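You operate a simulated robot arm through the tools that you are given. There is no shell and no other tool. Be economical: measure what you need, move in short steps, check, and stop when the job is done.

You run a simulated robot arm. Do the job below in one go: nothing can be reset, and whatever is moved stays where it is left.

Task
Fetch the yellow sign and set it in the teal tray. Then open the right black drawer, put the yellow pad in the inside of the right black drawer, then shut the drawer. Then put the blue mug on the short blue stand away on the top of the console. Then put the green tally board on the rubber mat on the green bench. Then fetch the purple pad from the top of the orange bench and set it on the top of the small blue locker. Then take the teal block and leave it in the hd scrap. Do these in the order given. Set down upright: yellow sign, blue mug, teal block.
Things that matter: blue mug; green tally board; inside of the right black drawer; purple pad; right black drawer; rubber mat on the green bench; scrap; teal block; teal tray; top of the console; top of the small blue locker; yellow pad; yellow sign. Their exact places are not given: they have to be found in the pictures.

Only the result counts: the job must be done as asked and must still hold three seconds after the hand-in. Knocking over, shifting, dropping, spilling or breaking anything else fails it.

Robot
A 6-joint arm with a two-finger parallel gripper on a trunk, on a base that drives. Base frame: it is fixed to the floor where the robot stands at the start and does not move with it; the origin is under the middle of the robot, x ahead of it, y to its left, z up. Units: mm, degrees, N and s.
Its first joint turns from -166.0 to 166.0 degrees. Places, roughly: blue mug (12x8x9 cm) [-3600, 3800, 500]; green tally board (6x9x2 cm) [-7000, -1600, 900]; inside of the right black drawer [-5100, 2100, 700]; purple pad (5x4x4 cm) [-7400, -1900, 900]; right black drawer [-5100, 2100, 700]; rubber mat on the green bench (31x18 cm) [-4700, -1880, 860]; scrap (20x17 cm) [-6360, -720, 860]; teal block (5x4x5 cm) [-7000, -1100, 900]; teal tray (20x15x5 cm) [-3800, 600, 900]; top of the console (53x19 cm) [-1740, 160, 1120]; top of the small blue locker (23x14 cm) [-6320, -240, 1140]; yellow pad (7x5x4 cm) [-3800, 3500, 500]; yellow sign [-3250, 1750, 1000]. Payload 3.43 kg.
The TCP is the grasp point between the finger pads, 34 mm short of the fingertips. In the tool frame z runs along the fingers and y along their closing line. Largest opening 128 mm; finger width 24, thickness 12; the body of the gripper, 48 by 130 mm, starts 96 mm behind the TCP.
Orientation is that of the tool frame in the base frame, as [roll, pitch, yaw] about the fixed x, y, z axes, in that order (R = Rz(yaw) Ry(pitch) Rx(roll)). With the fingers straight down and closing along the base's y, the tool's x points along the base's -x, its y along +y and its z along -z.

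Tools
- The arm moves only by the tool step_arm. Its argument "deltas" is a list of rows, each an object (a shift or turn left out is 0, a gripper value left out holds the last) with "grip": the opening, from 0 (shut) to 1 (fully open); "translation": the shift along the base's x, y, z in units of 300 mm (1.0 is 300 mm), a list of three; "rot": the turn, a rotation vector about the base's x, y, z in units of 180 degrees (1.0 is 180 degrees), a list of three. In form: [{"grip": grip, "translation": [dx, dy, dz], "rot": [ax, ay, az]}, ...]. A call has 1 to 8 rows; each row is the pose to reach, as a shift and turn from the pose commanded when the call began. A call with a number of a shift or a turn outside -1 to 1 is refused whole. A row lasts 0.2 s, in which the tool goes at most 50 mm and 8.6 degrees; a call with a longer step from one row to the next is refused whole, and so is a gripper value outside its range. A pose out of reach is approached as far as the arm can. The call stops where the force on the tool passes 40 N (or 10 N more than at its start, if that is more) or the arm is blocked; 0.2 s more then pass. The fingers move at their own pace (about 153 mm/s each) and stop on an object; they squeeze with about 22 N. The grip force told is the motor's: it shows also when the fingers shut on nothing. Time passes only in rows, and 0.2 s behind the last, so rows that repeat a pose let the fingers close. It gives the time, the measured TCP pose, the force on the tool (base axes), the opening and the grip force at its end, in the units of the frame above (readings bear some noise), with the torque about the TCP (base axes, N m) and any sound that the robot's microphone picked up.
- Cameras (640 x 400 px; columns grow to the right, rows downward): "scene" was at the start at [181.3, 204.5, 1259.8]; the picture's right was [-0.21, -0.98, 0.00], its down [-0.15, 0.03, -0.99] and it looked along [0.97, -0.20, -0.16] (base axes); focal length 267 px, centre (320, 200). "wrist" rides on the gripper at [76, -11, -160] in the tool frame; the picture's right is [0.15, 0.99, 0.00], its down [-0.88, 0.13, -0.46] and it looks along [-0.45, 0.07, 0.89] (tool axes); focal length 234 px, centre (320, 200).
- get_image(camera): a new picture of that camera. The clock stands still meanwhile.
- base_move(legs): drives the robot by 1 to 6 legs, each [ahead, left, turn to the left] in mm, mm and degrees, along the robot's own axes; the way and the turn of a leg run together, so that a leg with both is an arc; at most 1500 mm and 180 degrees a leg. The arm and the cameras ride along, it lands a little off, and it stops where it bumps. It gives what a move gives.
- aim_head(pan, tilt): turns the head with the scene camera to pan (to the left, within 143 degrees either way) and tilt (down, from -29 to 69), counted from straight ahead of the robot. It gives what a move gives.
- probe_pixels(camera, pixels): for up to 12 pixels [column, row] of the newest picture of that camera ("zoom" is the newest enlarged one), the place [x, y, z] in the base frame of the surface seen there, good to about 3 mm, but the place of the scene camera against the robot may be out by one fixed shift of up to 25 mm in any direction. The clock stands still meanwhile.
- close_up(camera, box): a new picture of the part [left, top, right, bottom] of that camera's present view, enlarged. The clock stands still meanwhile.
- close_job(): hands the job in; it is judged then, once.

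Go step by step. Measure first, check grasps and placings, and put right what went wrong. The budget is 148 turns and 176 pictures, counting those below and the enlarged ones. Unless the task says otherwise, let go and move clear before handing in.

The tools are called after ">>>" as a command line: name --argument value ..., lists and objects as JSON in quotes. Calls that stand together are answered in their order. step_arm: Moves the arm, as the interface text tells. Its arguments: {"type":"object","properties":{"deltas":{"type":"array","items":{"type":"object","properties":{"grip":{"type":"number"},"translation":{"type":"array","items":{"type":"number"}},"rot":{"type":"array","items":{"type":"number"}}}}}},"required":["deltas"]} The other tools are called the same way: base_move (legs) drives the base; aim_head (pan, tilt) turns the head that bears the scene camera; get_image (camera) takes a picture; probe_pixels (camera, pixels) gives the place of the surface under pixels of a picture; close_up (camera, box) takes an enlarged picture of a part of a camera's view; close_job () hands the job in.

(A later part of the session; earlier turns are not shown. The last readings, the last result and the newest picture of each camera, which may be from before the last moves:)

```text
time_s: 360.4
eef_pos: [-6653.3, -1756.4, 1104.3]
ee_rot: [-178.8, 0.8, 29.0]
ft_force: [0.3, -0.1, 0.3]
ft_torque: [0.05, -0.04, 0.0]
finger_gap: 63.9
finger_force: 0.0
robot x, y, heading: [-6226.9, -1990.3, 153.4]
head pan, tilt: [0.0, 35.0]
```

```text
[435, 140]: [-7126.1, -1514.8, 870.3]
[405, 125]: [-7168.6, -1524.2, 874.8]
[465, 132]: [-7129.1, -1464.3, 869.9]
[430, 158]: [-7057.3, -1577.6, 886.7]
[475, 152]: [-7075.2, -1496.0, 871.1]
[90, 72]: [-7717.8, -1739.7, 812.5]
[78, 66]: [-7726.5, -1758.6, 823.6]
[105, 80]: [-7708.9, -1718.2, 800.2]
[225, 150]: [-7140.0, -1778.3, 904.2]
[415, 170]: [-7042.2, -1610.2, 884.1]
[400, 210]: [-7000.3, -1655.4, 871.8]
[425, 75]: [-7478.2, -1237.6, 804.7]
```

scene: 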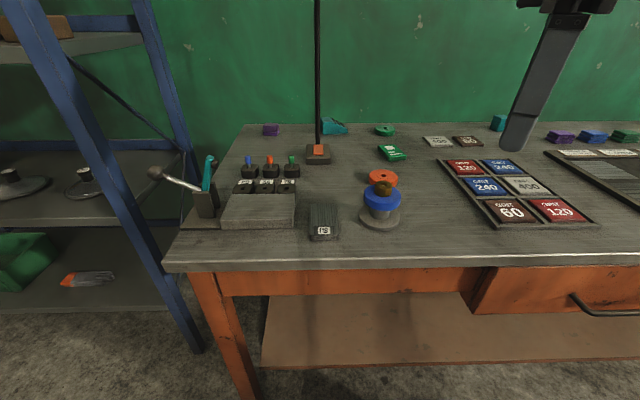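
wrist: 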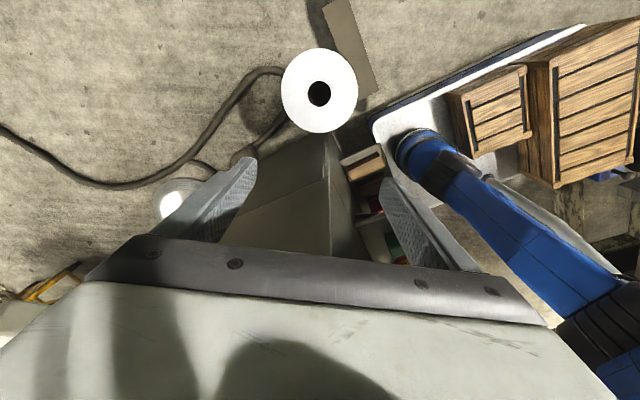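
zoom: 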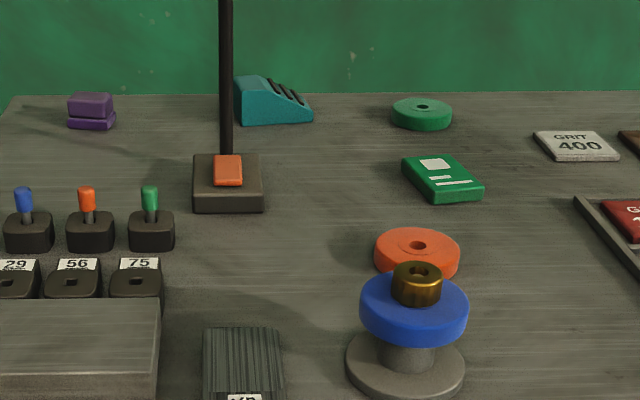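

I move above the board, keeping clear of the lamp pole, and look with the wrist camera.

>>> step_arm --deltas '[{"translation": [-0.14, 0.063, -0.03], "grip": 0.75}, {"translation": [-0.28, 0.126, -0.07]}, {"translation": [-0.42, 0.19, -0.11]}, {"translation": [-0.56, 0.253, -0.15]}, {"translation": [-0.7, 0.316, -0.19]}, {"translation": [-0.84, 0.38, -0.23]}, {"translation": [-0.98, 0.443, -0.27]}]'

>>> step_arm --deltas '[{"translation": [-0.12, 0.054, -0.05]}, {"translation": [-0.24, 0.11, -0.1]}]'

>>> get_image --camera "wrist"

```text
time_s: 361.9
eef_pos: [-6947.8, -1623.6, 1022.6]
ee_rot: [-178.8, 0.9, 28.9]
ft_force: [0.5, -0.1, 1.0]
ft_torque: [0.04, 0.07, 0.0]
finger_gap: 96.1
finger_force: 0.0
robot x, y, heading: [-6229.5, -1994.7, 153.4]
head pan, tilt: [0.0, 35.0]
```

```text
time_s: 362.6
eef_pos: [-7019.7, -1590.8, 993.1]
ee_rot: [-178.6, 0.8, 29.0]
ft_force: [1.9, 0.3, 1.1]
ft_torque: [0.03, 0.07, 0.0]
finger_gap: 96.0
finger_force: 0.0
robot x, y, heading: [-6234.1, -1992.3, 153.2]
head pan, tilt: [0.0, 35.0]
```

```text
50 pictures are left
```

wrist: 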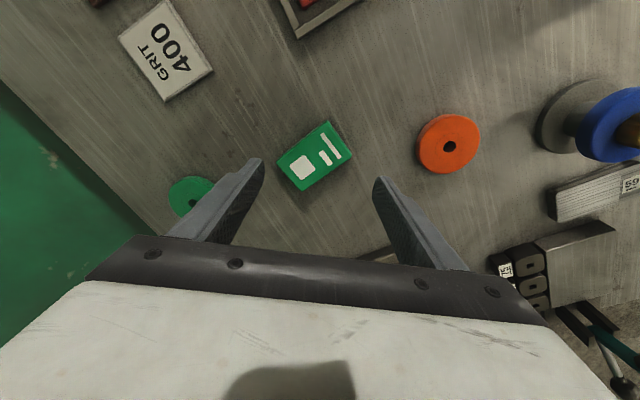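

>>> probe_pixels --camera "wrist" --pixels '[[329, 125], [348, 153], [303, 187], [282, 161], [315, 156], [350, 170], [265, 160]]'

```text
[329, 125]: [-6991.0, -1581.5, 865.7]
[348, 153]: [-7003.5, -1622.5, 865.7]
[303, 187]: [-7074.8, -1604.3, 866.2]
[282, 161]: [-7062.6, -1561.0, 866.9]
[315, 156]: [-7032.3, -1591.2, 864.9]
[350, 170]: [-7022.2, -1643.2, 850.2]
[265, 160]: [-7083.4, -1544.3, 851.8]
```

Board centre (-7033,-1592), long side along (-0.96,0.28). I turn to yaw −17 and lower to the table to grip across the short side.

>>> step_arm --deltas '[{"translation": [-0.01, 0, 0], "rot": [0, 0, -0.043]}, {"translation": [-0.02, 0, 0], "rot": [0, 0, -0.086]}, {"translation": [-0.03, 0, -0.04], "rot": [0, 0, -0.129]}, {"translation": [-0.043, -0.003, -0.09], "rot": [0, 0, -0.172]}, {"translation": [-0.043, -0.003, -0.14], "rot": [0, 0, -0.214]}, {"translation": [-0.043, -0.003, -0.2], "rot": [0, 0, -0.256]}]'

>>> get_image --camera "wrist"

```text
time_s: 363.9
eef_pos: [-7032.8, -1593.1, 932.5]
ee_rot: [-178.8, 0.8, -17.4]
ft_force: [0.3, 0.4, 0.4]
ft_torque: [-0.02, 0.01, 0.01]
finger_gap: 96.5
finger_force: 0.0
robot x, y, heading: [-6229.8, -1990.3, 153.1]
head pan, tilt: [0.0, 35.0]
```

```text
49 pictures are left
```

wrist: 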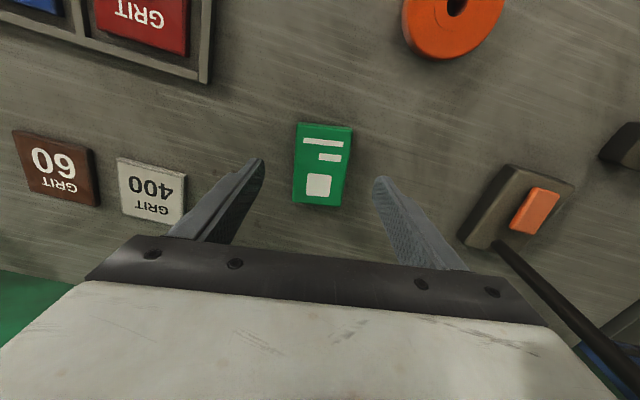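

Well aligned. Down and grip.

>>> step_arm --deltas '[{"translation": [0, 0, -0.08], "grip": 0.6}, {"translation": [0, 0, -0.15], "grip": 0.6}, {"translation": [0, 0, -0.15], "grip": 0.2}, {"translation": [0, 0, -0.15], "grip": 0.2}, {"translation": [0, 0, -0.15], "grip": 0.2}]'

>>> step_arm --deltas '[{"translation": [0, 0, 0.15]}, {"translation": [0, 0, 0.3]}, {"translation": [0.05, -0.02, 0.43]}, {"translation": [0.15, -0.07, 0.53]}, {"translation": [0.27, -0.12, 0.62]}, {"translation": [0.4, -0.17, 0.68]}]'

>>> get_image --camera "wrist"

```text
time_s: 365.1
eef_pos: [-7032.5, -1592.3, 888.4]
ee_rot: [-178.9, 0.8, -17.2]
ft_force: [-0.1, -0.6, -0.7]
ft_torque: [0.06, -0.01, 0.01]
finger_gap: 53.9
finger_force: 21.9
robot x, y, heading: [-6227.5, -1991.0, 153.4]
head pan, tilt: [0.0, 35.0]
```

```text
time_s: 366.6
eef_pos: [-6913.5, -1643.5, 1091.7]
ee_rot: [-178.7, 0.7, -17.3]
ft_force: [-1.8, 0.3, -1.4]
ft_torque: [-0.03, -0.06, 0.02]
finger_gap: 54.2
finger_force: 22.0
robot x, y, heading: [-6228.3, -1989.7, 153.2]
head pan, tilt: [0.0, 35.0]
```

```text
48 pictures are left
```

wrist: 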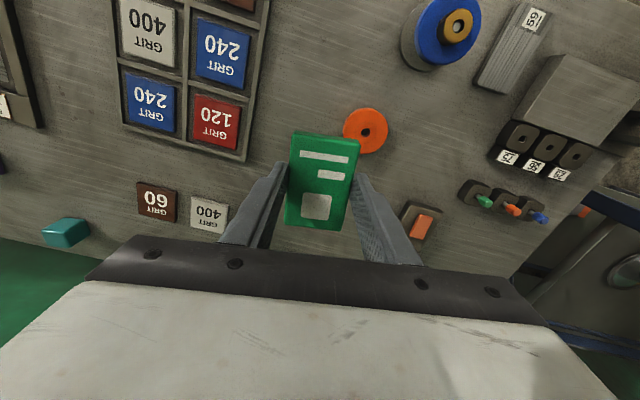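

Board held (gap 54). I draw in, back to mid-aisle and turn round to the green bench.

>>> step_arm --deltas '[{"translation": [0.15, -0.06, 0]}, {"translation": [0.3, -0.13, 0]}, {"translation": [0.45, -0.19, 0]}, {"translation": [0.6, -0.26, 0]}, {"translation": [0.75, -0.32, 0]}]'

>>> base_move --legs '[[-170, 0, 0], [0, 0, 180], [0, 800, 0]]'

>>> aim_head --pan -10 --tilt 22

>>> get_image --camera "scene"

```text
time_s: 367.8
eef_pos: [-6689.2, -1739.2, 1090.7]
ee_rot: [-178.8, 0.7, -17.2]
ft_force: [0.4, 0.3, -1.7]
ft_torque: [-0.02, -0.06, -0.01]
finger_gap: 54.0
finger_force: 22.1
robot x, y, heading: [-6227.4, -1995.3, 153.3]
head pan, tilt: [0.0, 35.0]
```

```text
time_s: 380.5
eef_pos: [-5246.6, -1590.2, 1091.9]
ee_rot: [-178.8, 0.8, 163.1]
ft_force: [0.1, -0.5, -0.4]
ft_torque: [0.01, 0.0, -0.03]
finger_gap: 54.1
finger_force: 21.9
robot x, y, heading: [-5711.9, -1337.7, -26.5]
head pan, tilt: [0.0, 35.0]
```

```text
time_s: 381.3
eef_pos: [-5248.4, -1590.2, 1091.4]
ee_rot: [-178.7, 0.9, 163.1]
ft_force: [0.5, 0.6, -0.2]
ft_torque: [-0.01, 0.01, 0.01]
finger_gap: 54.1
finger_force: 22.6
robot x, y, heading: [-5710.0, -1338.9, -26.8]
head pan, tilt: [-10.0, 22.0]
```

```text
47 pictures are left
```

scene: 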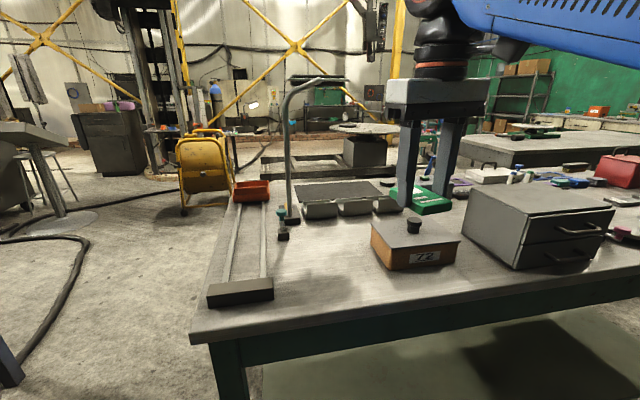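

The mat is the dark sheet at (340,192), with a lamp post at (287,150) arching beside it. I zoom and probe.

>>> close_up --camera "scene" --box '[220, 60, 470, 280]'

>>> probe_pixels --camera "scene" --pixels '[[340, 190], [300, 197], [375, 190], [368, 183], [305, 185], [287, 150], [345, 80], [320, 83], [320, 210], [390, 205], [345, 305], [194, 335]]'

```text
1.82 times, centred on (345, 170) of scene
```

zoom: 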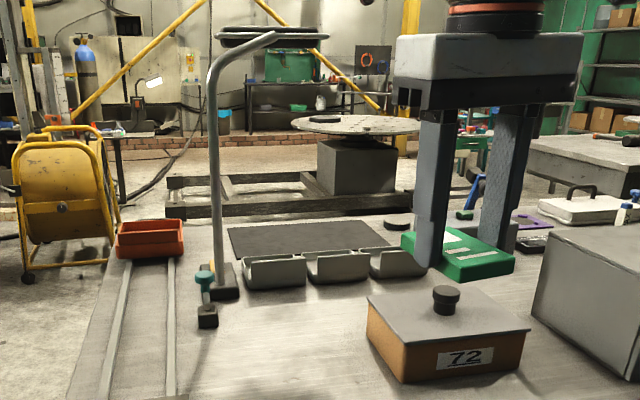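

```text
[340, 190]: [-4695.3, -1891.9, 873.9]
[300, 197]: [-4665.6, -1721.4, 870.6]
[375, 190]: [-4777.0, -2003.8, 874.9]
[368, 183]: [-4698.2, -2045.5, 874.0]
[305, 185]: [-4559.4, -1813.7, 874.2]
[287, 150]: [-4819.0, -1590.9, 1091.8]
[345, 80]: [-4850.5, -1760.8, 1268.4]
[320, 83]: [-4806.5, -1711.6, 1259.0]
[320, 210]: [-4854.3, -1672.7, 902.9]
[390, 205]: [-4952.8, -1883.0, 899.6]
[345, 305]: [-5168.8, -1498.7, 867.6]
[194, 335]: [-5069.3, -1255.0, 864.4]
```

The lamp arch stands at s≈920–1090 in front of the mat's left half, so I approach from the right and use the mat's right part. I shift the base right 210 and ahead 90.

>>> base_move --legs '[[0, -210, 0], [90, 0, 0]]'

>>> aim_head --pan 0 --tilt 22

>>> get_image --camera "scene"

>>> probe_pixels --camera "scene" --pixels '[[275, 190], [330, 185], [250, 195], [300, 210], [340, 235], [340, 205], [440, 205], [430, 240], [260, 80], [225, 210], [380, 180], [480, 200]]'

```text
time_s: 383.6
eef_pos: [-5258.4, -1812.6, 1091.3]
ee_rot: [-178.8, 0.8, 163.2]
ft_force: [0.2, -0.6, 0.0]
ft_torque: [0.02, -0.01, -0.02]
finger_gap: 53.8
finger_force: 21.8
robot x, y, heading: [-5721.4, -1564.2, -26.3]
head pan, tilt: [-10.0, 22.0]
```

```text
time_s: 384.3
eef_pos: [-5257.4, -1813.8, 1091.3]
ee_rot: [-178.8, 0.8, 163.0]
ft_force: [-0.1, 0.1, -0.7]
ft_torque: [-0.02, 0.0, 0.04]
finger_gap: 54.0
finger_force: 22.2
robot x, y, heading: [-5718.0, -1562.0, -26.9]
head pan, tilt: [0.0, 22.0]
```

```text
45 pictures are left
```

scene: 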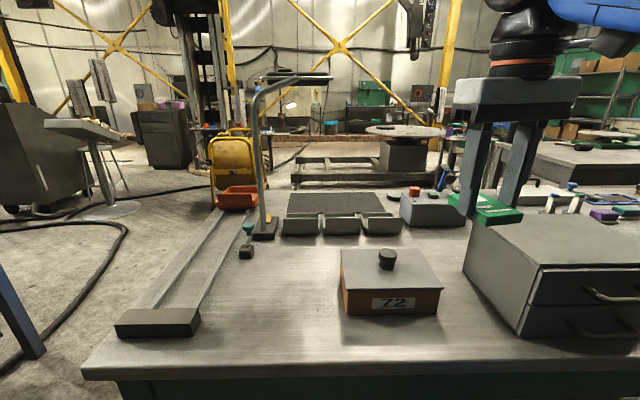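

```text
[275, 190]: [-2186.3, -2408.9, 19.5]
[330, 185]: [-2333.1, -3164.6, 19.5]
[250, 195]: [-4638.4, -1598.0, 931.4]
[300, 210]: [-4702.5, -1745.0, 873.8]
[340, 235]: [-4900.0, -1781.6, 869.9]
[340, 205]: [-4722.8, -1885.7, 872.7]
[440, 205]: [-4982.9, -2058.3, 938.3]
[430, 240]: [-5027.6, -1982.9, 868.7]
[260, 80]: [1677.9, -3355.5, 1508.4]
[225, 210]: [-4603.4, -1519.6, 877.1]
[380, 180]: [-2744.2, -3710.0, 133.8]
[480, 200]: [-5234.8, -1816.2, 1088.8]
```

I extend toward the mat's right part, sinking gradually, well right of the lamp.

>>> step_arm --deltas '[{"translation": [0.14, -0.04, -0.01]}, {"translation": [0.28, -0.08, -0.03]}, {"translation": [0.43, -0.12, -0.05]}, {"translation": [0.58, -0.16, -0.08]}, {"translation": [0.73, -0.2, -0.11]}, {"translation": [0.87, -0.24, -0.15]}, {"translation": [1.0, -0.28, -0.19]}]'

>>> step_arm --deltas '[{"translation": [0.14, -0.035, -0.04]}, {"translation": [0.28, -0.07, -0.07]}, {"translation": [0.42, -0.105, -0.1]}, {"translation": [0.56, -0.14, -0.13]}, {"translation": [0.7, -0.17, -0.15]}]'

>>> get_image --camera "wrist"

>>> get_image --camera "scene"

```text
time_s: 385.9
eef_pos: [-4957.3, -1898.1, 1035.4]
ee_rot: [-178.8, 0.9, 163.2]
ft_force: [-1.3, 0.3, 0.8]
ft_torque: [-0.01, -0.02, -0.02]
finger_gap: 53.9
finger_force: 22.0
robot x, y, heading: [-5718.8, -1565.9, -26.4]
head pan, tilt: [0.0, 22.0]
```

```text
time_s: 387.3
eef_pos: [-4781.3, -1942.0, 1018.5]
ee_rot: [-178.8, 2.9, 162.9]
ft_force: [-0.4, 0.4, -0.8]
ft_torque: [-0.01, 0.02, 0.0]
finger_gap: 54.3
finger_force: 22.4
robot x, y, heading: [-5734.5, -1559.7, -26.9]
head pan, tilt: [0.0, 22.0]
stopped in row 5: the arm was blocked; the commanded pose is now the measured one
```

```text
44 pictures are left
```

wrist: 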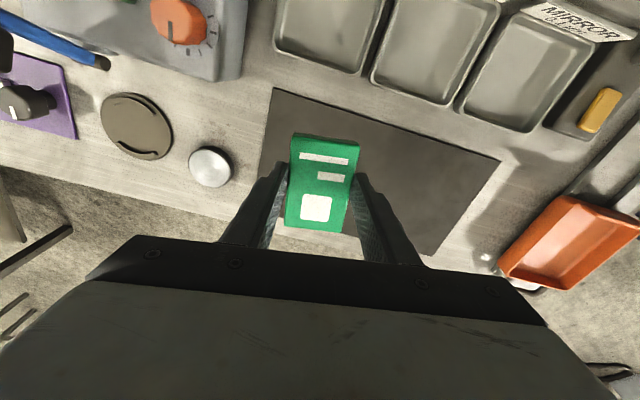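

```text
43 pictures are left
```

scene: 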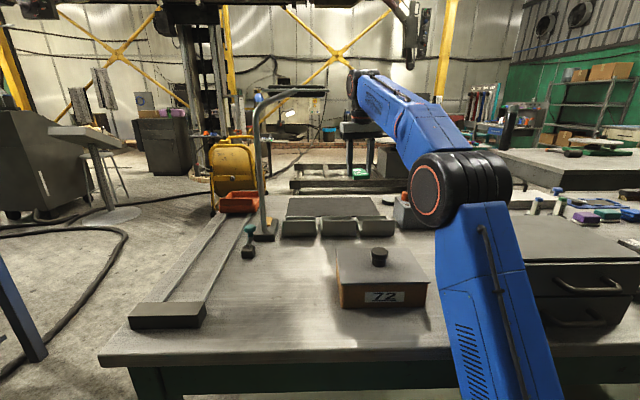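

The arm was blocked at full stretch, but the TCP may already be over the mat. I probe the mat's corners in the wrist view.

>>> probe_pixels --camera "wrist" --pixels '[[276, 92], [262, 150], [300, 104], [280, 120], [494, 162], [430, 250], [400, 180], [350, 115], [255, 175]]'

>>> close_up --camera "scene" --box '[320, 120, 560, 400]'

```text
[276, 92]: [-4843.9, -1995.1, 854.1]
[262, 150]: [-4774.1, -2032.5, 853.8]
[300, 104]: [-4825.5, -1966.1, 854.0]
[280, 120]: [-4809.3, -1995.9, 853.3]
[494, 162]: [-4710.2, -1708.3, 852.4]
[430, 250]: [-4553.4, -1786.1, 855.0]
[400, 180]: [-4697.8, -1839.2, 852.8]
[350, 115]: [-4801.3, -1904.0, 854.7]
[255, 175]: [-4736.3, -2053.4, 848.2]
```

```text
1.43 times, centred on (440, 260) of scene
```

zoom: 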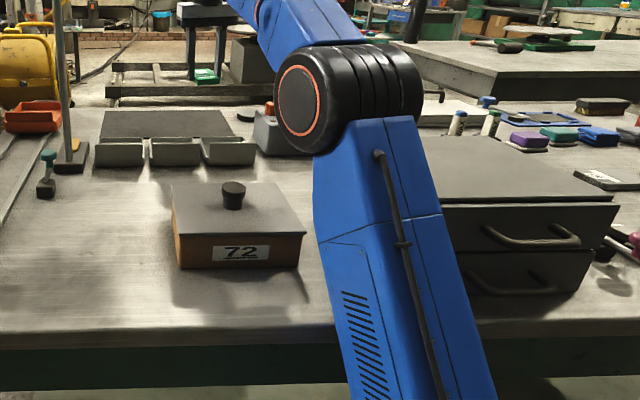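

From this side the arm is at its limit (the near mat edge only). The bench's right end gives a much shorter reach, so I retract and drive there.

>>> step_arm --deltas '[{"translation": [-0.14, 0.04, 0.02]}, {"translation": [-0.28, 0.08, 0.05]}, {"translation": [-0.42, 0.12, 0.09]}, {"translation": [-0.56, 0.16, 0.13]}, {"translation": [-0.7, 0.2, 0.17]}, {"translation": [-0.85, 0.24, 0.2]}, {"translation": [-1.0, 0.27, 0.22]}]'

>>> step_arm --deltas '[{"translation": [-0.15, 0.04, 0]}, {"translation": [-0.3, 0.08, 0.02]}, {"translation": [-0.45, 0.12, 0.03]}, {"translation": [-0.6, 0.16, 0.03]}]'

>>> base_move --legs '[[-40, 0, 0], [0, 1030, 0], [0, 0, -88.6], [0, 600, 0], [0, 580, 0]]'

>>> aim_head --pan 0 --tilt 25

>>> get_image --camera "scene"

```text
time_s: 388.9
eef_pos: [-5057.0, -1871.5, 1055.2]
ee_rot: [-178.9, 1.3, 162.8]
ft_force: [0.6, 0.2, -0.6]
ft_torque: [0.01, 0.11, 0.02]
finger_gap: 54.0
finger_force: 22.4
robot x, y, heading: [-5725.0, -1564.4, -26.9]
head pan, tilt: [0.0, 22.0]
```

```text
time_s: 389.9
eef_pos: [-5236.9, -1824.1, 1066.5]
ee_rot: [-178.9, 1.3, 162.9]
ft_force: [1.5, 0.0, -1.4]
ft_torque: [0.04, 0.09, -0.01]
finger_gap: 54.1
finger_force: 22.4
robot x, y, heading: [-5729.4, -1564.1, -26.7]
head pan, tilt: [0.0, 22.0]
```

```text
time_s: 405.4
eef_pos: [-4461.2, -1619.5, 1066.5]
ee_rot: [-178.8, 1.4, 74.7]
ft_force: [0.0, 0.5, -0.5]
ft_torque: [-0.06, 0.01, -0.03]
finger_gap: 54.1
finger_force: 22.0
robot x, y, heading: [-4213.2, -1120.6, -114.9]
head pan, tilt: [0.0, 22.0]
```

```text
time_s: 406.1
eef_pos: [-4460.8, -1619.9, 1067.3]
ee_rot: [-179.0, 1.4, 74.7]
ft_force: [-0.5, 0.4, -0.6]
ft_torque: [0.0, -0.02, -0.03]
finger_gap: 54.1
finger_force: 22.3
robot x, y, heading: [-4215.8, -1125.5, -114.9]
head pan, tilt: [0.0, 25.0]
```

```text
41 pictures are left
```

scene: 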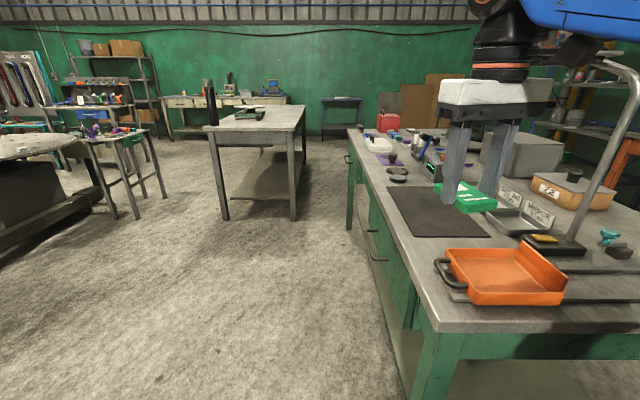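

Ideal: the mat is straight ahead (440,210). I move over its middle, align, and lower.

>>> step_arm --deltas '[{"translation": [-0.1, -0.11, -0.02], "rot": [0, 0, -0.014]}, {"translation": [-0.2, -0.22, -0.04], "rot": [0, 0, -0.028]}, {"translation": [-0.3, -0.33, -0.06], "rot": [0, 0, -0.042]}, {"translation": [-0.4, -0.44, -0.09], "rot": [0, 0, -0.055]}, {"translation": [-0.5, -0.54, -0.12], "rot": [0, 0, -0.055]}, {"translation": [-0.6, -0.65, -0.16], "rot": [0, 0, -0.055]}, {"translation": [-0.69, -0.75, -0.2], "rot": [0, 0, -0.055]}, {"translation": [-0.763, -0.827, -0.28], "rot": [0, 0, -0.055]}]'

>>> get_image --camera "wrist"

```text
time_s: 407.9
eef_pos: [-4691.7, -1866.7, 986.7]
ee_rot: [-179.0, 1.5, 64.9]
ft_force: [0.2, 0.2, -0.1]
ft_torque: [0.0, 0.03, 0.0]
finger_gap: 54.1
finger_force: 21.7
robot x, y, heading: [-4215.7, -1121.2, -114.9]
head pan, tilt: [0.0, 25.0]
```

```text
40 pictures are left
```

wrist: 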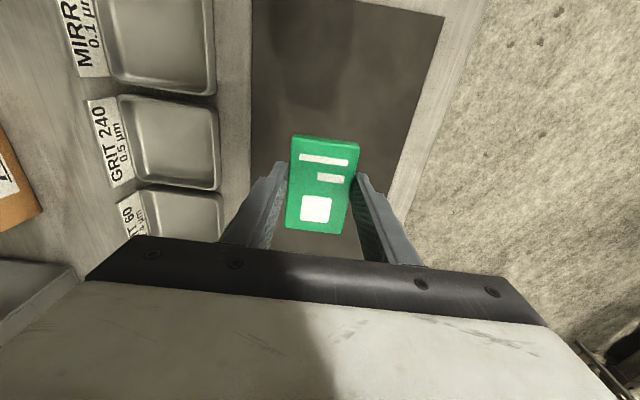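

Centred over the mat. Lower and release.

>>> step_arm --deltas '[{"translation": [0, 0, -0.12]}, {"translation": [0, 0, -0.22]}, {"translation": [0, 0, -0.29]}, {"translation": [0, 0, -0.313]}, {"translation": [0, 0, -0.313]}]'

>>> step_arm --deltas '[{"grip": 0.58}, {"grip": 0.58}, {"translation": [0, 0, 0.1]}, {"translation": [0, 0, 0.25]}, {"translation": [0, 0, 0.4]}, {"translation": [0.08, 0.09, 0.5]}, {"translation": [0.18, 0.2, 0.55]}, {"translation": [0.28, 0.31, 0.58]}]'

>>> get_image --camera "scene"

```text
time_s: 409.1
eef_pos: [-4690.1, -1866.1, 888.5]
ee_rot: [-179.0, 1.5, 64.8]
ft_force: [-3.6, -2.5, 16.9]
ft_torque: [0.01, -0.09, 0.01]
finger_gap: 54.0
finger_force: 21.8
robot x, y, heading: [-4220.5, -1115.8, -115.1]
head pan, tilt: [0.0, 25.0]
```

```text
time_s: 410.9
eef_pos: [-4603.9, -1775.2, 1062.6]
ee_rot: [-178.9, 1.1, 64.8]
ft_force: [-0.8, -0.8, -1.6]
ft_torque: [0.09, -0.05, -0.04]
finger_gap: 74.2
finger_force: 0.1
robot x, y, heading: [-4214.0, -1119.7, -114.8]
head pan, tilt: [0.0, 25.0]
```

```text
39 pictures are left
```

scene: 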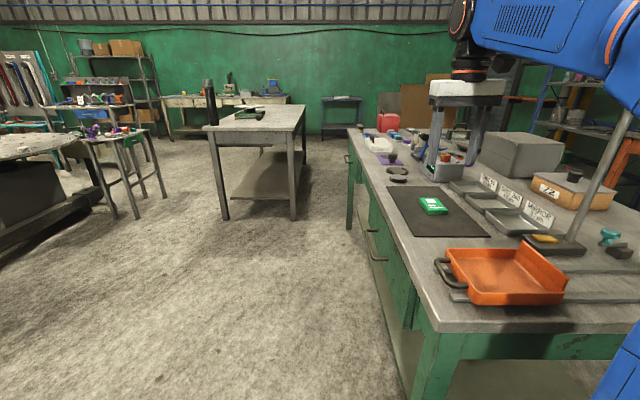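

The board lies on the mat. I tuck the arm and drive back along the aisle to the orange bench's left end for the purple pad.

>>> step_arm --deltas '[{"translation": [0.06, 0.13, 0.03]}, {"translation": [0.12, 0.26, 0.06]}, {"translation": [0.18, 0.39, 0.09]}, {"translation": [0.24, 0.52, 0.1]}, {"translation": [0.3, 0.65, 0.1]}, {"translation": [0.36, 0.78, 0.1]}]'

>>> base_move --legs '[[0, -600, 0], [0, -610, 0], [0, 0, -90.7], [0, 1030, 0], [0, 1030, 0], [260, 0, 0]]'

>>> aim_head --pan 0 --tilt 20

>>> get_image --camera "scene"

```text
time_s: 412.3
eef_pos: [-4498.2, -1540.2, 1093.2]
ee_rot: [-179.0, 1.3, 64.8]
ft_force: [-0.7, -0.5, -1.0]
ft_torque: [0.07, -0.02, 0.01]
finger_gap: 74.1
finger_force: 0.1
robot x, y, heading: [-4214.9, -1123.1, -114.9]
head pan, tilt: [0.0, 25.0]
```

```text
time_s: 433.9
eef_pos: [-6889.9, -2033.5, 1094.0]
ee_rot: [-178.9, 1.5, -26.7]
ft_force: [-1.1, -0.1, 0.6]
ft_torque: [-0.01, -0.01, 0.03]
finger_gap: 74.1
finger_force: 0.1
robot x, y, heading: [-6478.3, -2326.7, 153.3]
head pan, tilt: [0.0, 25.0]
```

```text
time_s: 434.6
eef_pos: [-6888.8, -2033.0, 1093.8]
ee_rot: [-179.0, 1.3, -26.8]
ft_force: [0.0, -0.9, -0.4]
ft_torque: [0.0, 0.0, 0.01]
finger_gap: 74.6
finger_force: 0.0
robot x, y, heading: [-6476.3, -2326.1, 153.5]
head pan, tilt: [0.0, 20.0]
```

```text
38 pictures are left
```

scene: 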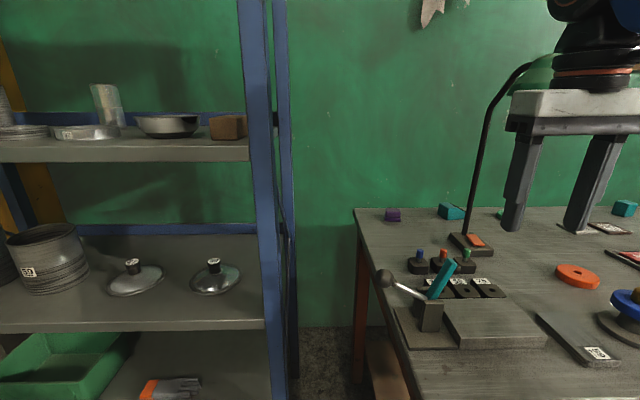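

Purple pad at (392,215); the lamp arches to the right, away from it. Probing pad, lamp and lever.

>>> probe_pixels --camera "scene" --pixels '[[392, 212], [386, 218], [399, 217], [472, 245], [484, 150], [520, 72], [540, 75], [385, 277], [442, 275], [358, 215], [275, 300], [420, 260]]'

>>> close_up --camera "scene" --box '[350, 170, 510, 270]'

```text
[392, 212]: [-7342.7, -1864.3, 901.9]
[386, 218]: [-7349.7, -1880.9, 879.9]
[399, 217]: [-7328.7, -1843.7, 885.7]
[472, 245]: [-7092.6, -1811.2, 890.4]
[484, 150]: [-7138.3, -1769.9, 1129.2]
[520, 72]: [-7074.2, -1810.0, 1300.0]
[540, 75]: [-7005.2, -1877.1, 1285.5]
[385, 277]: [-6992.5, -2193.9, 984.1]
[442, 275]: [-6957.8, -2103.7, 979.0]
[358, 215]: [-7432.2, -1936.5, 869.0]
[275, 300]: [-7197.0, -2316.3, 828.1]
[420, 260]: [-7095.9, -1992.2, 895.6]
```

```text
4.00 times, centred on (430, 220) of scene
```

zoom: 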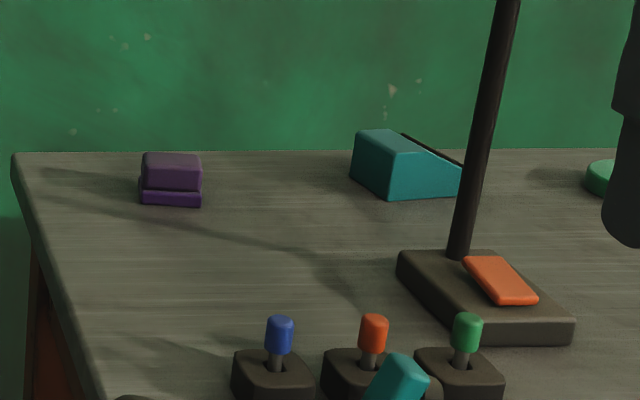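

Lamp shade leans toward the robot at (-7005,-1877,1266); lever at (-6992,-2194,965). Strafing 100 mm left puts my arm line midway. I'll reach out with the tool tilted 40° forward.

>>> base_move --legs '[[0, 100, 0]]'

>>> step_arm --deltas '[{"translation": [-0.13, 0.085, -0.03], "rot": [0.0204, 0.0394, 0], "grip": 0.6}, {"translation": [-0.26, 0.17, -0.06], "rot": [0.0408, 0.0788, 0]}, {"translation": [-0.39, 0.255, -0.1], "rot": [0.0612, 0.1182, 0]}, {"translation": [-0.52, 0.34, -0.14], "rot": [0.0816, 0.1576, 0]}, {"translation": [-0.65, 0.42, -0.18], "rot": [0.102, 0.197, 0]}, {"translation": [-0.78, 0.5, -0.22], "rot": [0.102, 0.197, 0]}, {"translation": [-0.9, 0.58, -0.26], "rot": [0.102, 0.197, 0]}]'

>>> get_image --camera "wrist"

>>> get_image --camera "scene"

```text
time_s: 435.7
eef_pos: [-6934.4, -2121.5, 1094.3]
ee_rot: [-179.1, 1.4, -26.7]
ft_force: [0.4, 0.0, -0.4]
ft_torque: [-0.04, 0.0, -0.01]
finger_gap: 74.1
finger_force: 0.0
robot x, y, heading: [-6524.1, -2416.6, 153.1]
head pan, tilt: [0.0, 20.0]
```

```text
time_s: 437.3
eef_pos: [-7201.8, -1945.1, 1017.6]
ee_rot: [-178.5, 41.4, -26.7]
ft_force: [1.0, -0.3, 0.8]
ft_torque: [-0.01, 0.0, -0.02]
finger_gap: 76.9
finger_force: 0.1
robot x, y, heading: [-6521.0, -2414.2, 153.7]
head pan, tilt: [0.0, 20.0]
```

```text
36 pictures are left
```

wrist: 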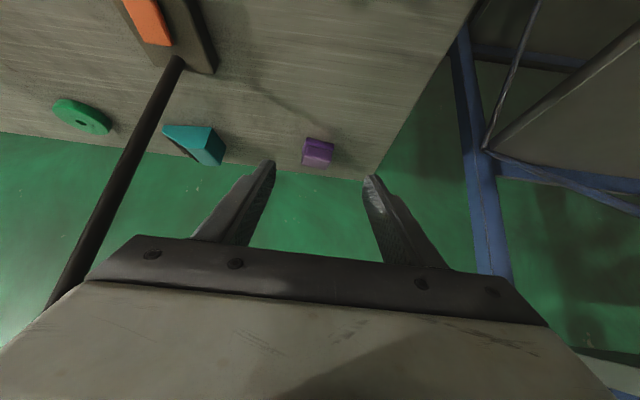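

```text
35 pictures are left
```

scene: 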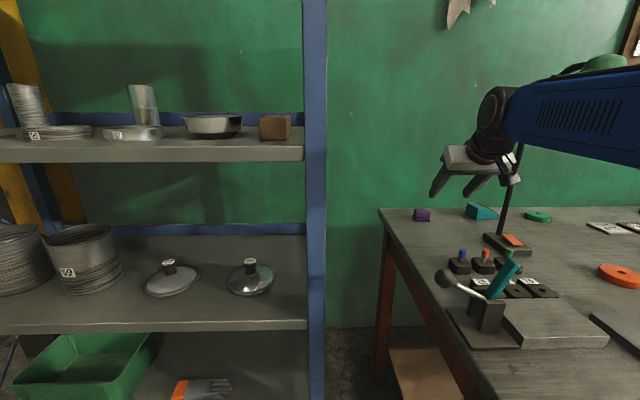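

>>> probe_pixels --camera "wrist" --pixels '[[318, 143], [306, 148], [332, 152], [318, 160], [305, 162], [330, 166], [318, 175], [345, 140]]'

>>> close_up --camera "wrist" --box '[290, 125, 350, 185]'

>>> close_up --camera "scene" --box '[430, 40, 640, 240]'

```text
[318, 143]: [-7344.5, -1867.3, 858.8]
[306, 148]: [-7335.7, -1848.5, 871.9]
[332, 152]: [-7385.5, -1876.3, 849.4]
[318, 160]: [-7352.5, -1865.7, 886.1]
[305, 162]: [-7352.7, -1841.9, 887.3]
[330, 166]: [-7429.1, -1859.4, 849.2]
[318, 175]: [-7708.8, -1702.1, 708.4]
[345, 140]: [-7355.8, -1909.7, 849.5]
```

```text
6.67 times, centred on (320, 155) of wrist
```

zoom: 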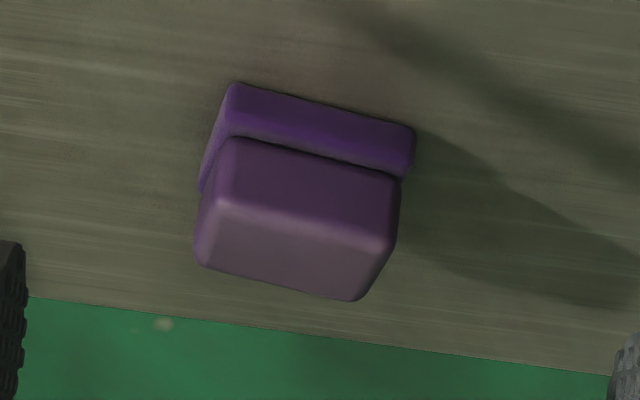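

```text
2.00 times, centred on (535, 140) of scene
```

zoom: 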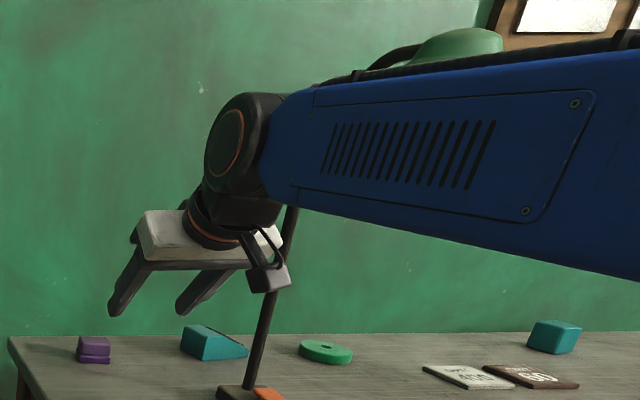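

Pad centre ≈(-7361,-1860), top 887, table 849. I advance along the tool axis, with a small −6° turn, and grip.

>>> step_arm --deltas '[{"translation": [-0.1, 0.053, -0.09], "rot": [0, 0, -0.011]}, {"translation": [-0.2, 0.107, -0.18], "rot": [0, 0, -0.022]}, {"translation": [-0.3, 0.16, -0.27], "rot": [0, 0, -0.033]}, {"translation": [-0.4, 0.213, -0.35], "rot": [0, 0, -0.033]}]'

>>> get_image --camera "wrist"

```text
time_s: 438.3
eef_pos: [-7326.2, -1881.8, 909.9]
ee_rot: [-178.5, 41.4, -32.7]
ft_force: [0.1, -0.7, 0.2]
ft_torque: [-0.03, -0.02, 0.01]
finger_gap: 77.0
finger_force: 0.1
robot x, y, heading: [-6523.6, -2415.3, 153.4]
head pan, tilt: [0.0, 20.0]
```

```text
32 pictures are left
```

wrist: 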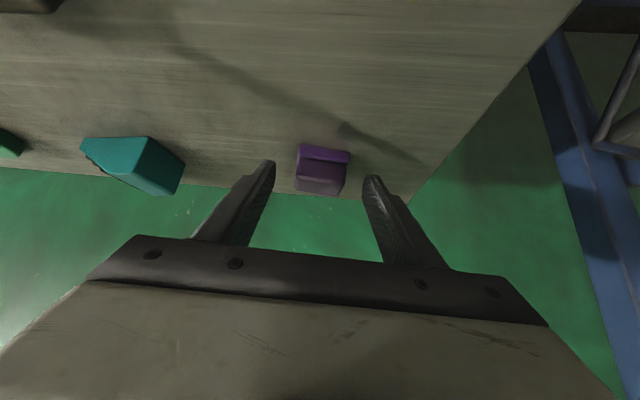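

Centred between the fingers. Final advance and close, then lift.

>>> step_arm --deltas '[{"translation": [-0.045, 0.028, -0.04]}, {"translation": [-0.09, 0.056, -0.08]}, {"translation": [-0.09, 0.056, -0.08], "grip": 0.1}, {"translation": [-0.09, 0.056, -0.08], "grip": 0.1}, {"translation": [-0.09, 0.056, -0.08], "grip": 0.1}]'

>>> step_arm --deltas '[{"translation": [0.01, 0, 0.12]}, {"translation": [0.07, -0.04, 0.24]}, {"translation": [0.16, -0.09, 0.35]}, {"translation": [0.27, -0.15, 0.43]}, {"translation": [0.4, -0.22, 0.48]}]'

>>> get_image --camera "wrist"

```text
time_s: 439.5
eef_pos: [-7351.1, -1866.1, 884.8]
ee_rot: [-178.5, 41.3, -32.6]
ft_force: [-0.5, 0.6, -0.6]
ft_torque: [0.02, 0.0, 0.01]
finger_gap: 48.9
finger_force: 22.2
robot x, y, heading: [-6517.6, -2418.4, 153.3]
head pan, tilt: [0.0, 20.0]
```

```text
time_s: 440.7
eef_pos: [-7230.9, -1934.8, 1028.4]
ee_rot: [-178.6, 41.2, -32.6]
ft_force: [-0.1, 0.4, -0.6]
ft_torque: [0.03, -0.03, -0.02]
finger_gap: 49.1
finger_force: 21.8
robot x, y, heading: [-6519.2, -2416.8, 153.5]
head pan, tilt: [0.0, 20.0]
```

```text
31 pictures are left
```

wrist: 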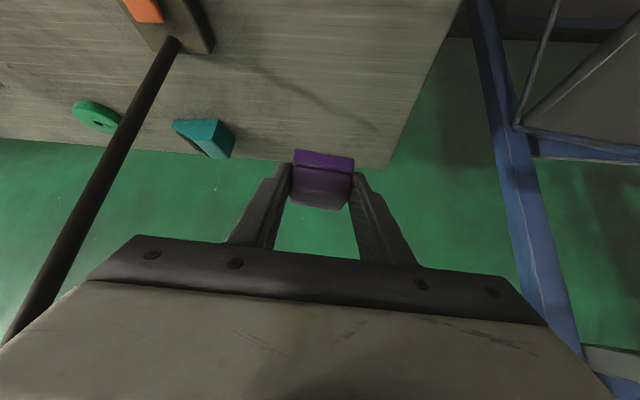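

Pad held (36 mm above its foot at TCP). I retract with the same tilt, back off and drive along to the locker.

>>> step_arm --deltas '[{"translation": [0.13, -0.08, 0.02]}, {"translation": [0.26, -0.16, 0.04]}, {"translation": [0.39, -0.24, 0.06]}, {"translation": [0.52, -0.32, 0.08]}, {"translation": [0.65, -0.4, 0.1]}, {"translation": [0.78, -0.48, 0.11]}, {"translation": [0.9, -0.55, 0.11]}]'

>>> base_move --legs '[[-150, 0, 0], [0, -970, 1], [0, -965, 0]]'

>>> aim_head --pan 0 --tilt 15

>>> get_image --camera "scene"

```text
time_s: 442.3
eef_pos: [-6962.2, -2098.6, 1058.9]
ee_rot: [-178.5, 41.2, -32.6]
ft_force: [-0.4, 0.6, -1.1]
ft_torque: [0.0, -0.02, -0.02]
finger_gap: 48.8
finger_force: 22.0
robot x, y, heading: [-6522.1, -2417.1, 153.6]
head pan, tilt: [0.0, 20.0]
```

```text
time_s: 452.8
eef_pos: [-5990.3, -462.4, 1059.0]
ee_rot: [-178.5, 41.3, -31.8]
ft_force: [-0.2, 0.5, -0.5]
ft_torque: [-0.05, -0.03, -0.03]
finger_gap: 48.9
finger_force: 21.8
robot x, y, heading: [-5546.3, -772.8, 154.3]
head pan, tilt: [0.0, 20.0]
```

```text
time_s: 453.5
eef_pos: [-5989.9, -462.9, 1060.7]
ee_rot: [-178.4, 41.4, -31.8]
ft_force: [0.6, 0.1, -0.4]
ft_torque: [0.01, 0.03, 0.03]
finger_gap: 49.0
finger_force: 21.9
robot x, y, heading: [-5548.9, -776.3, 153.9]
head pan, tilt: [0.0, 15.0]
```

```text
30 pictures are left
```

scene: 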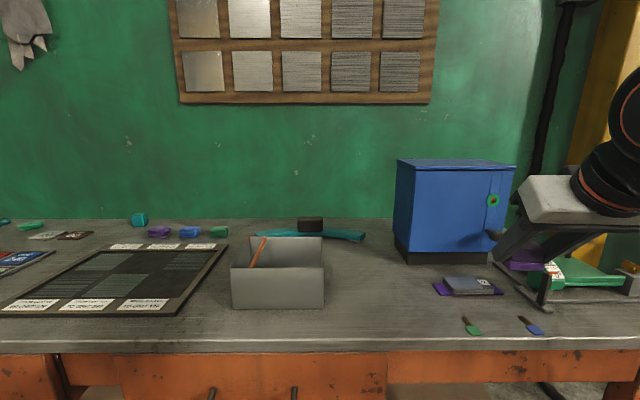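

Locker top visible at (455,163). I probe its corners.

>>> probe_pixels --camera "scene" --pixels '[[402, 164], [508, 168], [455, 163], [420, 161], [490, 163], [405, 160], [415, 167], [450, 190], [255, 245], [275, 290], [318, 265], [235, 265]]'

>>> close_up --camera "scene" --box '[380, 140, 540, 260]'

```text
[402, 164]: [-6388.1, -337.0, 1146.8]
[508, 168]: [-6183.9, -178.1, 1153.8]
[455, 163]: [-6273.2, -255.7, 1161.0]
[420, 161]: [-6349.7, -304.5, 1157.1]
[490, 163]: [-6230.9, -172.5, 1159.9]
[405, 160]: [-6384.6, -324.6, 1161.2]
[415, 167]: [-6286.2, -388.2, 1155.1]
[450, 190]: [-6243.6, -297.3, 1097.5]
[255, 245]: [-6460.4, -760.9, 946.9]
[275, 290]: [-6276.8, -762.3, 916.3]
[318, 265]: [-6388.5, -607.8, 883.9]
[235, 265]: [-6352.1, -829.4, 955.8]
```

```text
3.33 times, centred on (460, 200) of scene
```

zoom: 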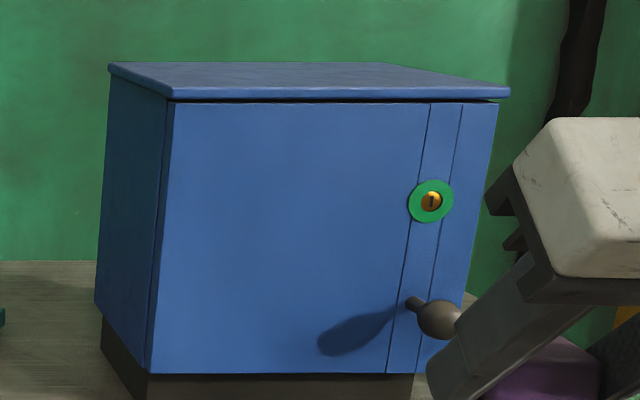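

Top ≈(-6300,-245) centre, z≈1141. I raise the pad above 1215 in front of the locker first.

>>> step_arm --deltas '[{"translation": [-0.09, 0.05, 0.11]}, {"translation": [-0.18, 0.1, 0.22]}, {"translation": [-0.27, 0.15, 0.33]}, {"translation": [-0.35, 0.19, 0.44]}, {"translation": [-0.41, 0.22, 0.54]}]'

>>> get_image --camera "wrist"

```text
time_s: 454.7
eef_pos: [-6113.5, -396.8, 1220.2]
ee_rot: [-178.5, 41.3, -31.8]
ft_force: [0.2, -1.4, -1.0]
ft_torque: [-0.02, 0.04, -0.03]
finger_gap: 49.0
finger_force: 22.3
robot x, y, heading: [-5549.5, -776.3, 154.3]
head pan, tilt: [0.0, 15.0]
```

```text
28 pictures are left
```

wrist: 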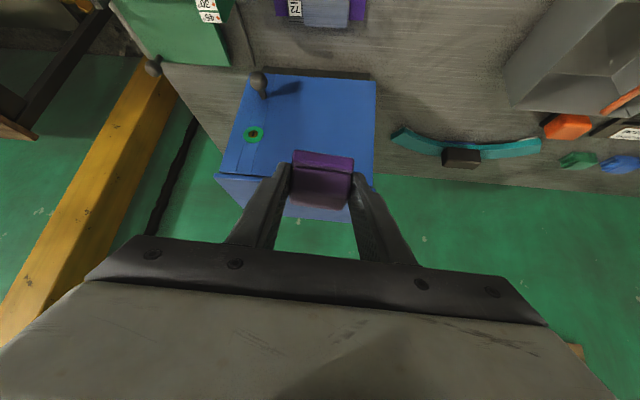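

>>> step_arm --deltas '[{"translation": [-0.12, 0.1, 0]}, {"translation": [-0.24, 0.2, 0]}, {"translation": [-0.36, 0.3, 0]}, {"translation": [-0.48, 0.39, 0]}, {"translation": [-0.59, 0.486, 0]}]'

>>> get_image --camera "wrist"

>>> get_image --camera "scene"

```text
time_s: 455.9
eef_pos: [-6290.2, -250.3, 1222.7]
ee_rot: [-178.5, 41.3, -31.8]
ft_force: [1.4, 0.7, 0.9]
ft_torque: [0.02, -0.02, -0.02]
finger_gap: 48.8
finger_force: 22.3
robot x, y, heading: [-5549.1, -776.9, 154.5]
head pan, tilt: [0.0, 15.0]
```

```text
27 pictures are left
```

wrist: 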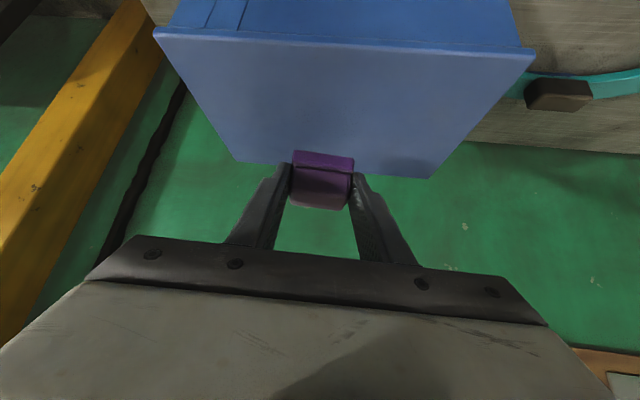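

```text
26 pictures are left
```

scene: 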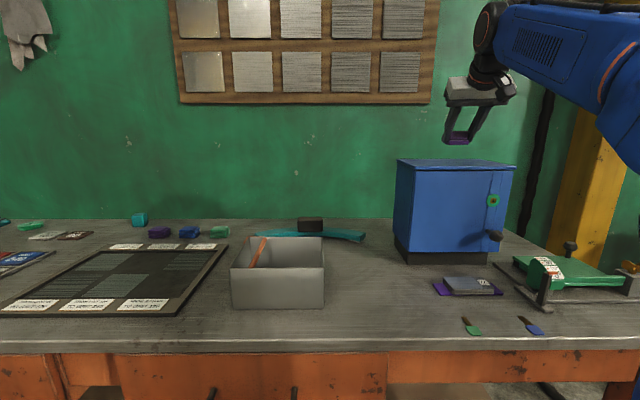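

>>> probe_pixels --camera "wrist" --pixels '[[160, 38], [530, 60], [240, 155], [428, 172], [330, 100], [300, 140], [322, 155], [322, 205]]'

```text
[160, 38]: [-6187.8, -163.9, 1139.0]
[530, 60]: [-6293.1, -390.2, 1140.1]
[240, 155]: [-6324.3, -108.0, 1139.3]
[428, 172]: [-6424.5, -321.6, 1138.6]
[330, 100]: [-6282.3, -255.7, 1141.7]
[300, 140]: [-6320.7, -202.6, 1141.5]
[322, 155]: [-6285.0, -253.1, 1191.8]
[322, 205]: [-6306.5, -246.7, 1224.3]
```

Pad is over the locker top's middle. I lower 45 mm, release, and withdraw up along the tool axis.

>>> step_arm --deltas '[{"translation": [-0.012, 0.007, -0.08]}, {"translation": [-0.012, 0.007, -0.13]}, {"translation": [-0.012, 0.007, -0.15]}, {"translation": [-0.012, 0.007, -0.15]}]'

>>> step_arm --deltas '[{"grip": 0.55}, {"grip": 0.6}, {"translation": [0.03, -0.02, 0.05]}, {"translation": [0.09, -0.055, 0.14]}, {"translation": [0.18, -0.11, 0.22]}, {"translation": [0.28, -0.17, 0.26]}, {"translation": [0.4, -0.24, 0.26]}]'

>>> get_image --camera "scene"

```text
time_s: 456.9
eef_pos: [-6295.5, -249.9, 1176.8]
ee_rot: [-178.5, 41.2, -31.9]
ft_force: [0.1, 0.0, -0.1]
ft_torque: [0.04, -0.03, 0.0]
finger_gap: 49.0
finger_force: 21.6
robot x, y, heading: [-5544.9, -771.9, 154.0]
head pan, tilt: [0.0, 15.0]
```

```text
time_s: 458.5
eef_pos: [-6175.6, -319.8, 1252.1]
ee_rot: [-178.4, 41.2, -31.7]
ft_force: [-1.5, 0.2, -0.7]
ft_torque: [-0.07, -0.04, 0.0]
finger_gap: 76.9
finger_force: 0.2
robot x, y, heading: [-5545.9, -773.5, 154.4]
head pan, tilt: [0.0, 15.0]
```

```text
25 pictures are left
```

scene: 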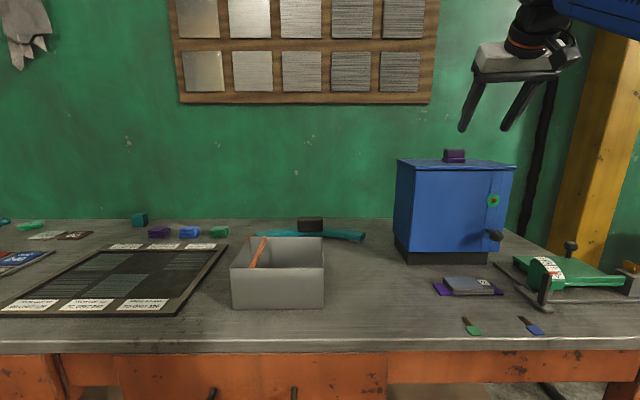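

The purple pad is on the locker top. Now the teal block at (139,219): I strafe left ~1030 mm and close in on the bench.

>>> base_move --legs '[[0, 515, 0], [0, 515, 0], [160, 0, 0]]'

>>> aim_head --pan -5 --tilt 25

>>> get_image --camera "scene"

```text
time_s: 465.2
eef_pos: [-6771.0, -1174.3, 1253.7]
ee_rot: [-178.5, 41.2, -32.2]
ft_force: [0.3, 0.8, -0.1]
ft_torque: [-0.01, -0.01, -0.01]
finger_gap: 76.8
finger_force: 0.2
robot x, y, heading: [-6151.7, -1636.4, 153.6]
head pan, tilt: [0.0, 15.0]
```

```text
time_s: 465.9
eef_pos: [-6771.9, -1175.1, 1254.3]
ee_rot: [-178.4, 41.3, -32.3]
ft_force: [-0.4, 0.5, 1.0]
ft_torque: [0.01, -0.01, -0.02]
finger_gap: 76.6
finger_force: 0.1
robot x, y, heading: [-6150.2, -1631.4, 153.8]
head pan, tilt: [-5.0, 25.0]
```

```text
24 pictures are left
```

scene: 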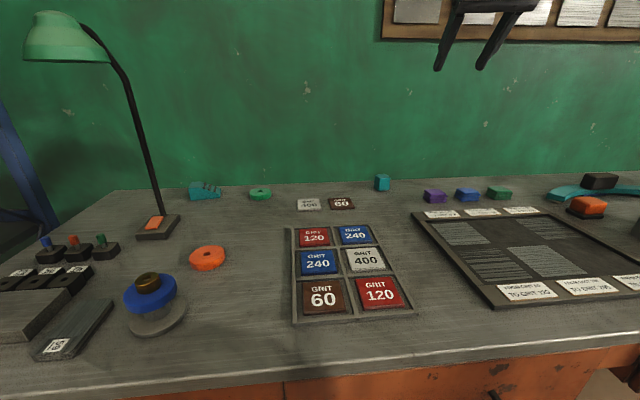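

>>> step_arm --deltas '[{"translation": [-0.07, 0.02, -0.13]}, {"translation": [-0.14, 0.04, -0.26]}, {"translation": [-0.21, 0.07, -0.39]}, {"translation": [-0.28, 0.09, -0.52]}, {"translation": [-0.35, 0.12, -0.65]}, {"translation": [-0.42, 0.14, -0.77]}, {"translation": [-0.47, 0.16, -0.83]}]'

>>> get_image --camera "wrist"

```text
time_s: 467.5
eef_pos: [-6914.1, -1127.6, 1001.3]
ee_rot: [-178.5, 41.3, -32.3]
ft_force: [-0.7, 0.1, 0.2]
ft_torque: [0.0, 0.0, 0.04]
finger_gap: 76.8
finger_force: 0.0
robot x, y, heading: [-6148.1, -1631.7, 153.6]
head pan, tilt: [-5.0, 25.0]
```

```text
23 pictures are left
```

wrist: 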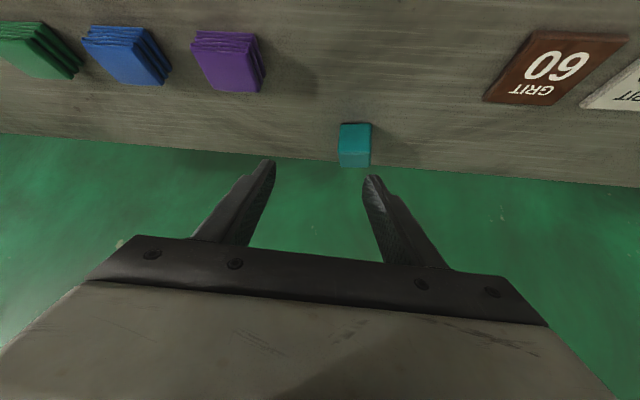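

>>> close_up --camera "wrist" --box '[325, 105, 390, 185]'

>>> probe_pixels --camera "wrist" --pixels '[[343, 128], [368, 130], [355, 135], [342, 152], [369, 154], [355, 160], [344, 165], [368, 166], [330, 140], [355, 148]]'

```text
5.00 times, centred on (358, 145) of wrist
```

zoom: 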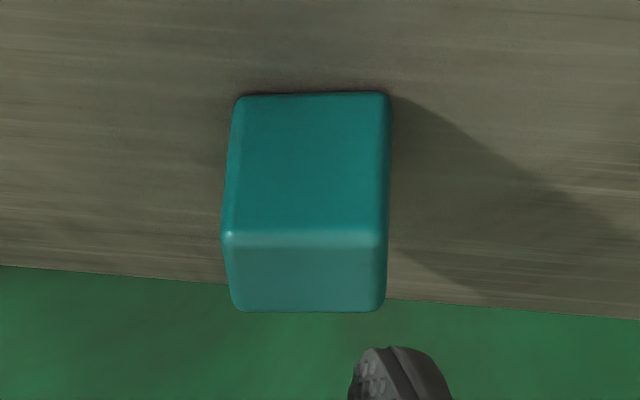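

```text
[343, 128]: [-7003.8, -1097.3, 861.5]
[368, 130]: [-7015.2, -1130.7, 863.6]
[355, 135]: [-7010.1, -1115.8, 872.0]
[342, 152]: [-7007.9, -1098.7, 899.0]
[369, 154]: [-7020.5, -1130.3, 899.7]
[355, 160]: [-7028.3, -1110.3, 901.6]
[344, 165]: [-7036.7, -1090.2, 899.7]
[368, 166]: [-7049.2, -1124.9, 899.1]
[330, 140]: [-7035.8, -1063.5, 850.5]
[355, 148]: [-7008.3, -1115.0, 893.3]
```

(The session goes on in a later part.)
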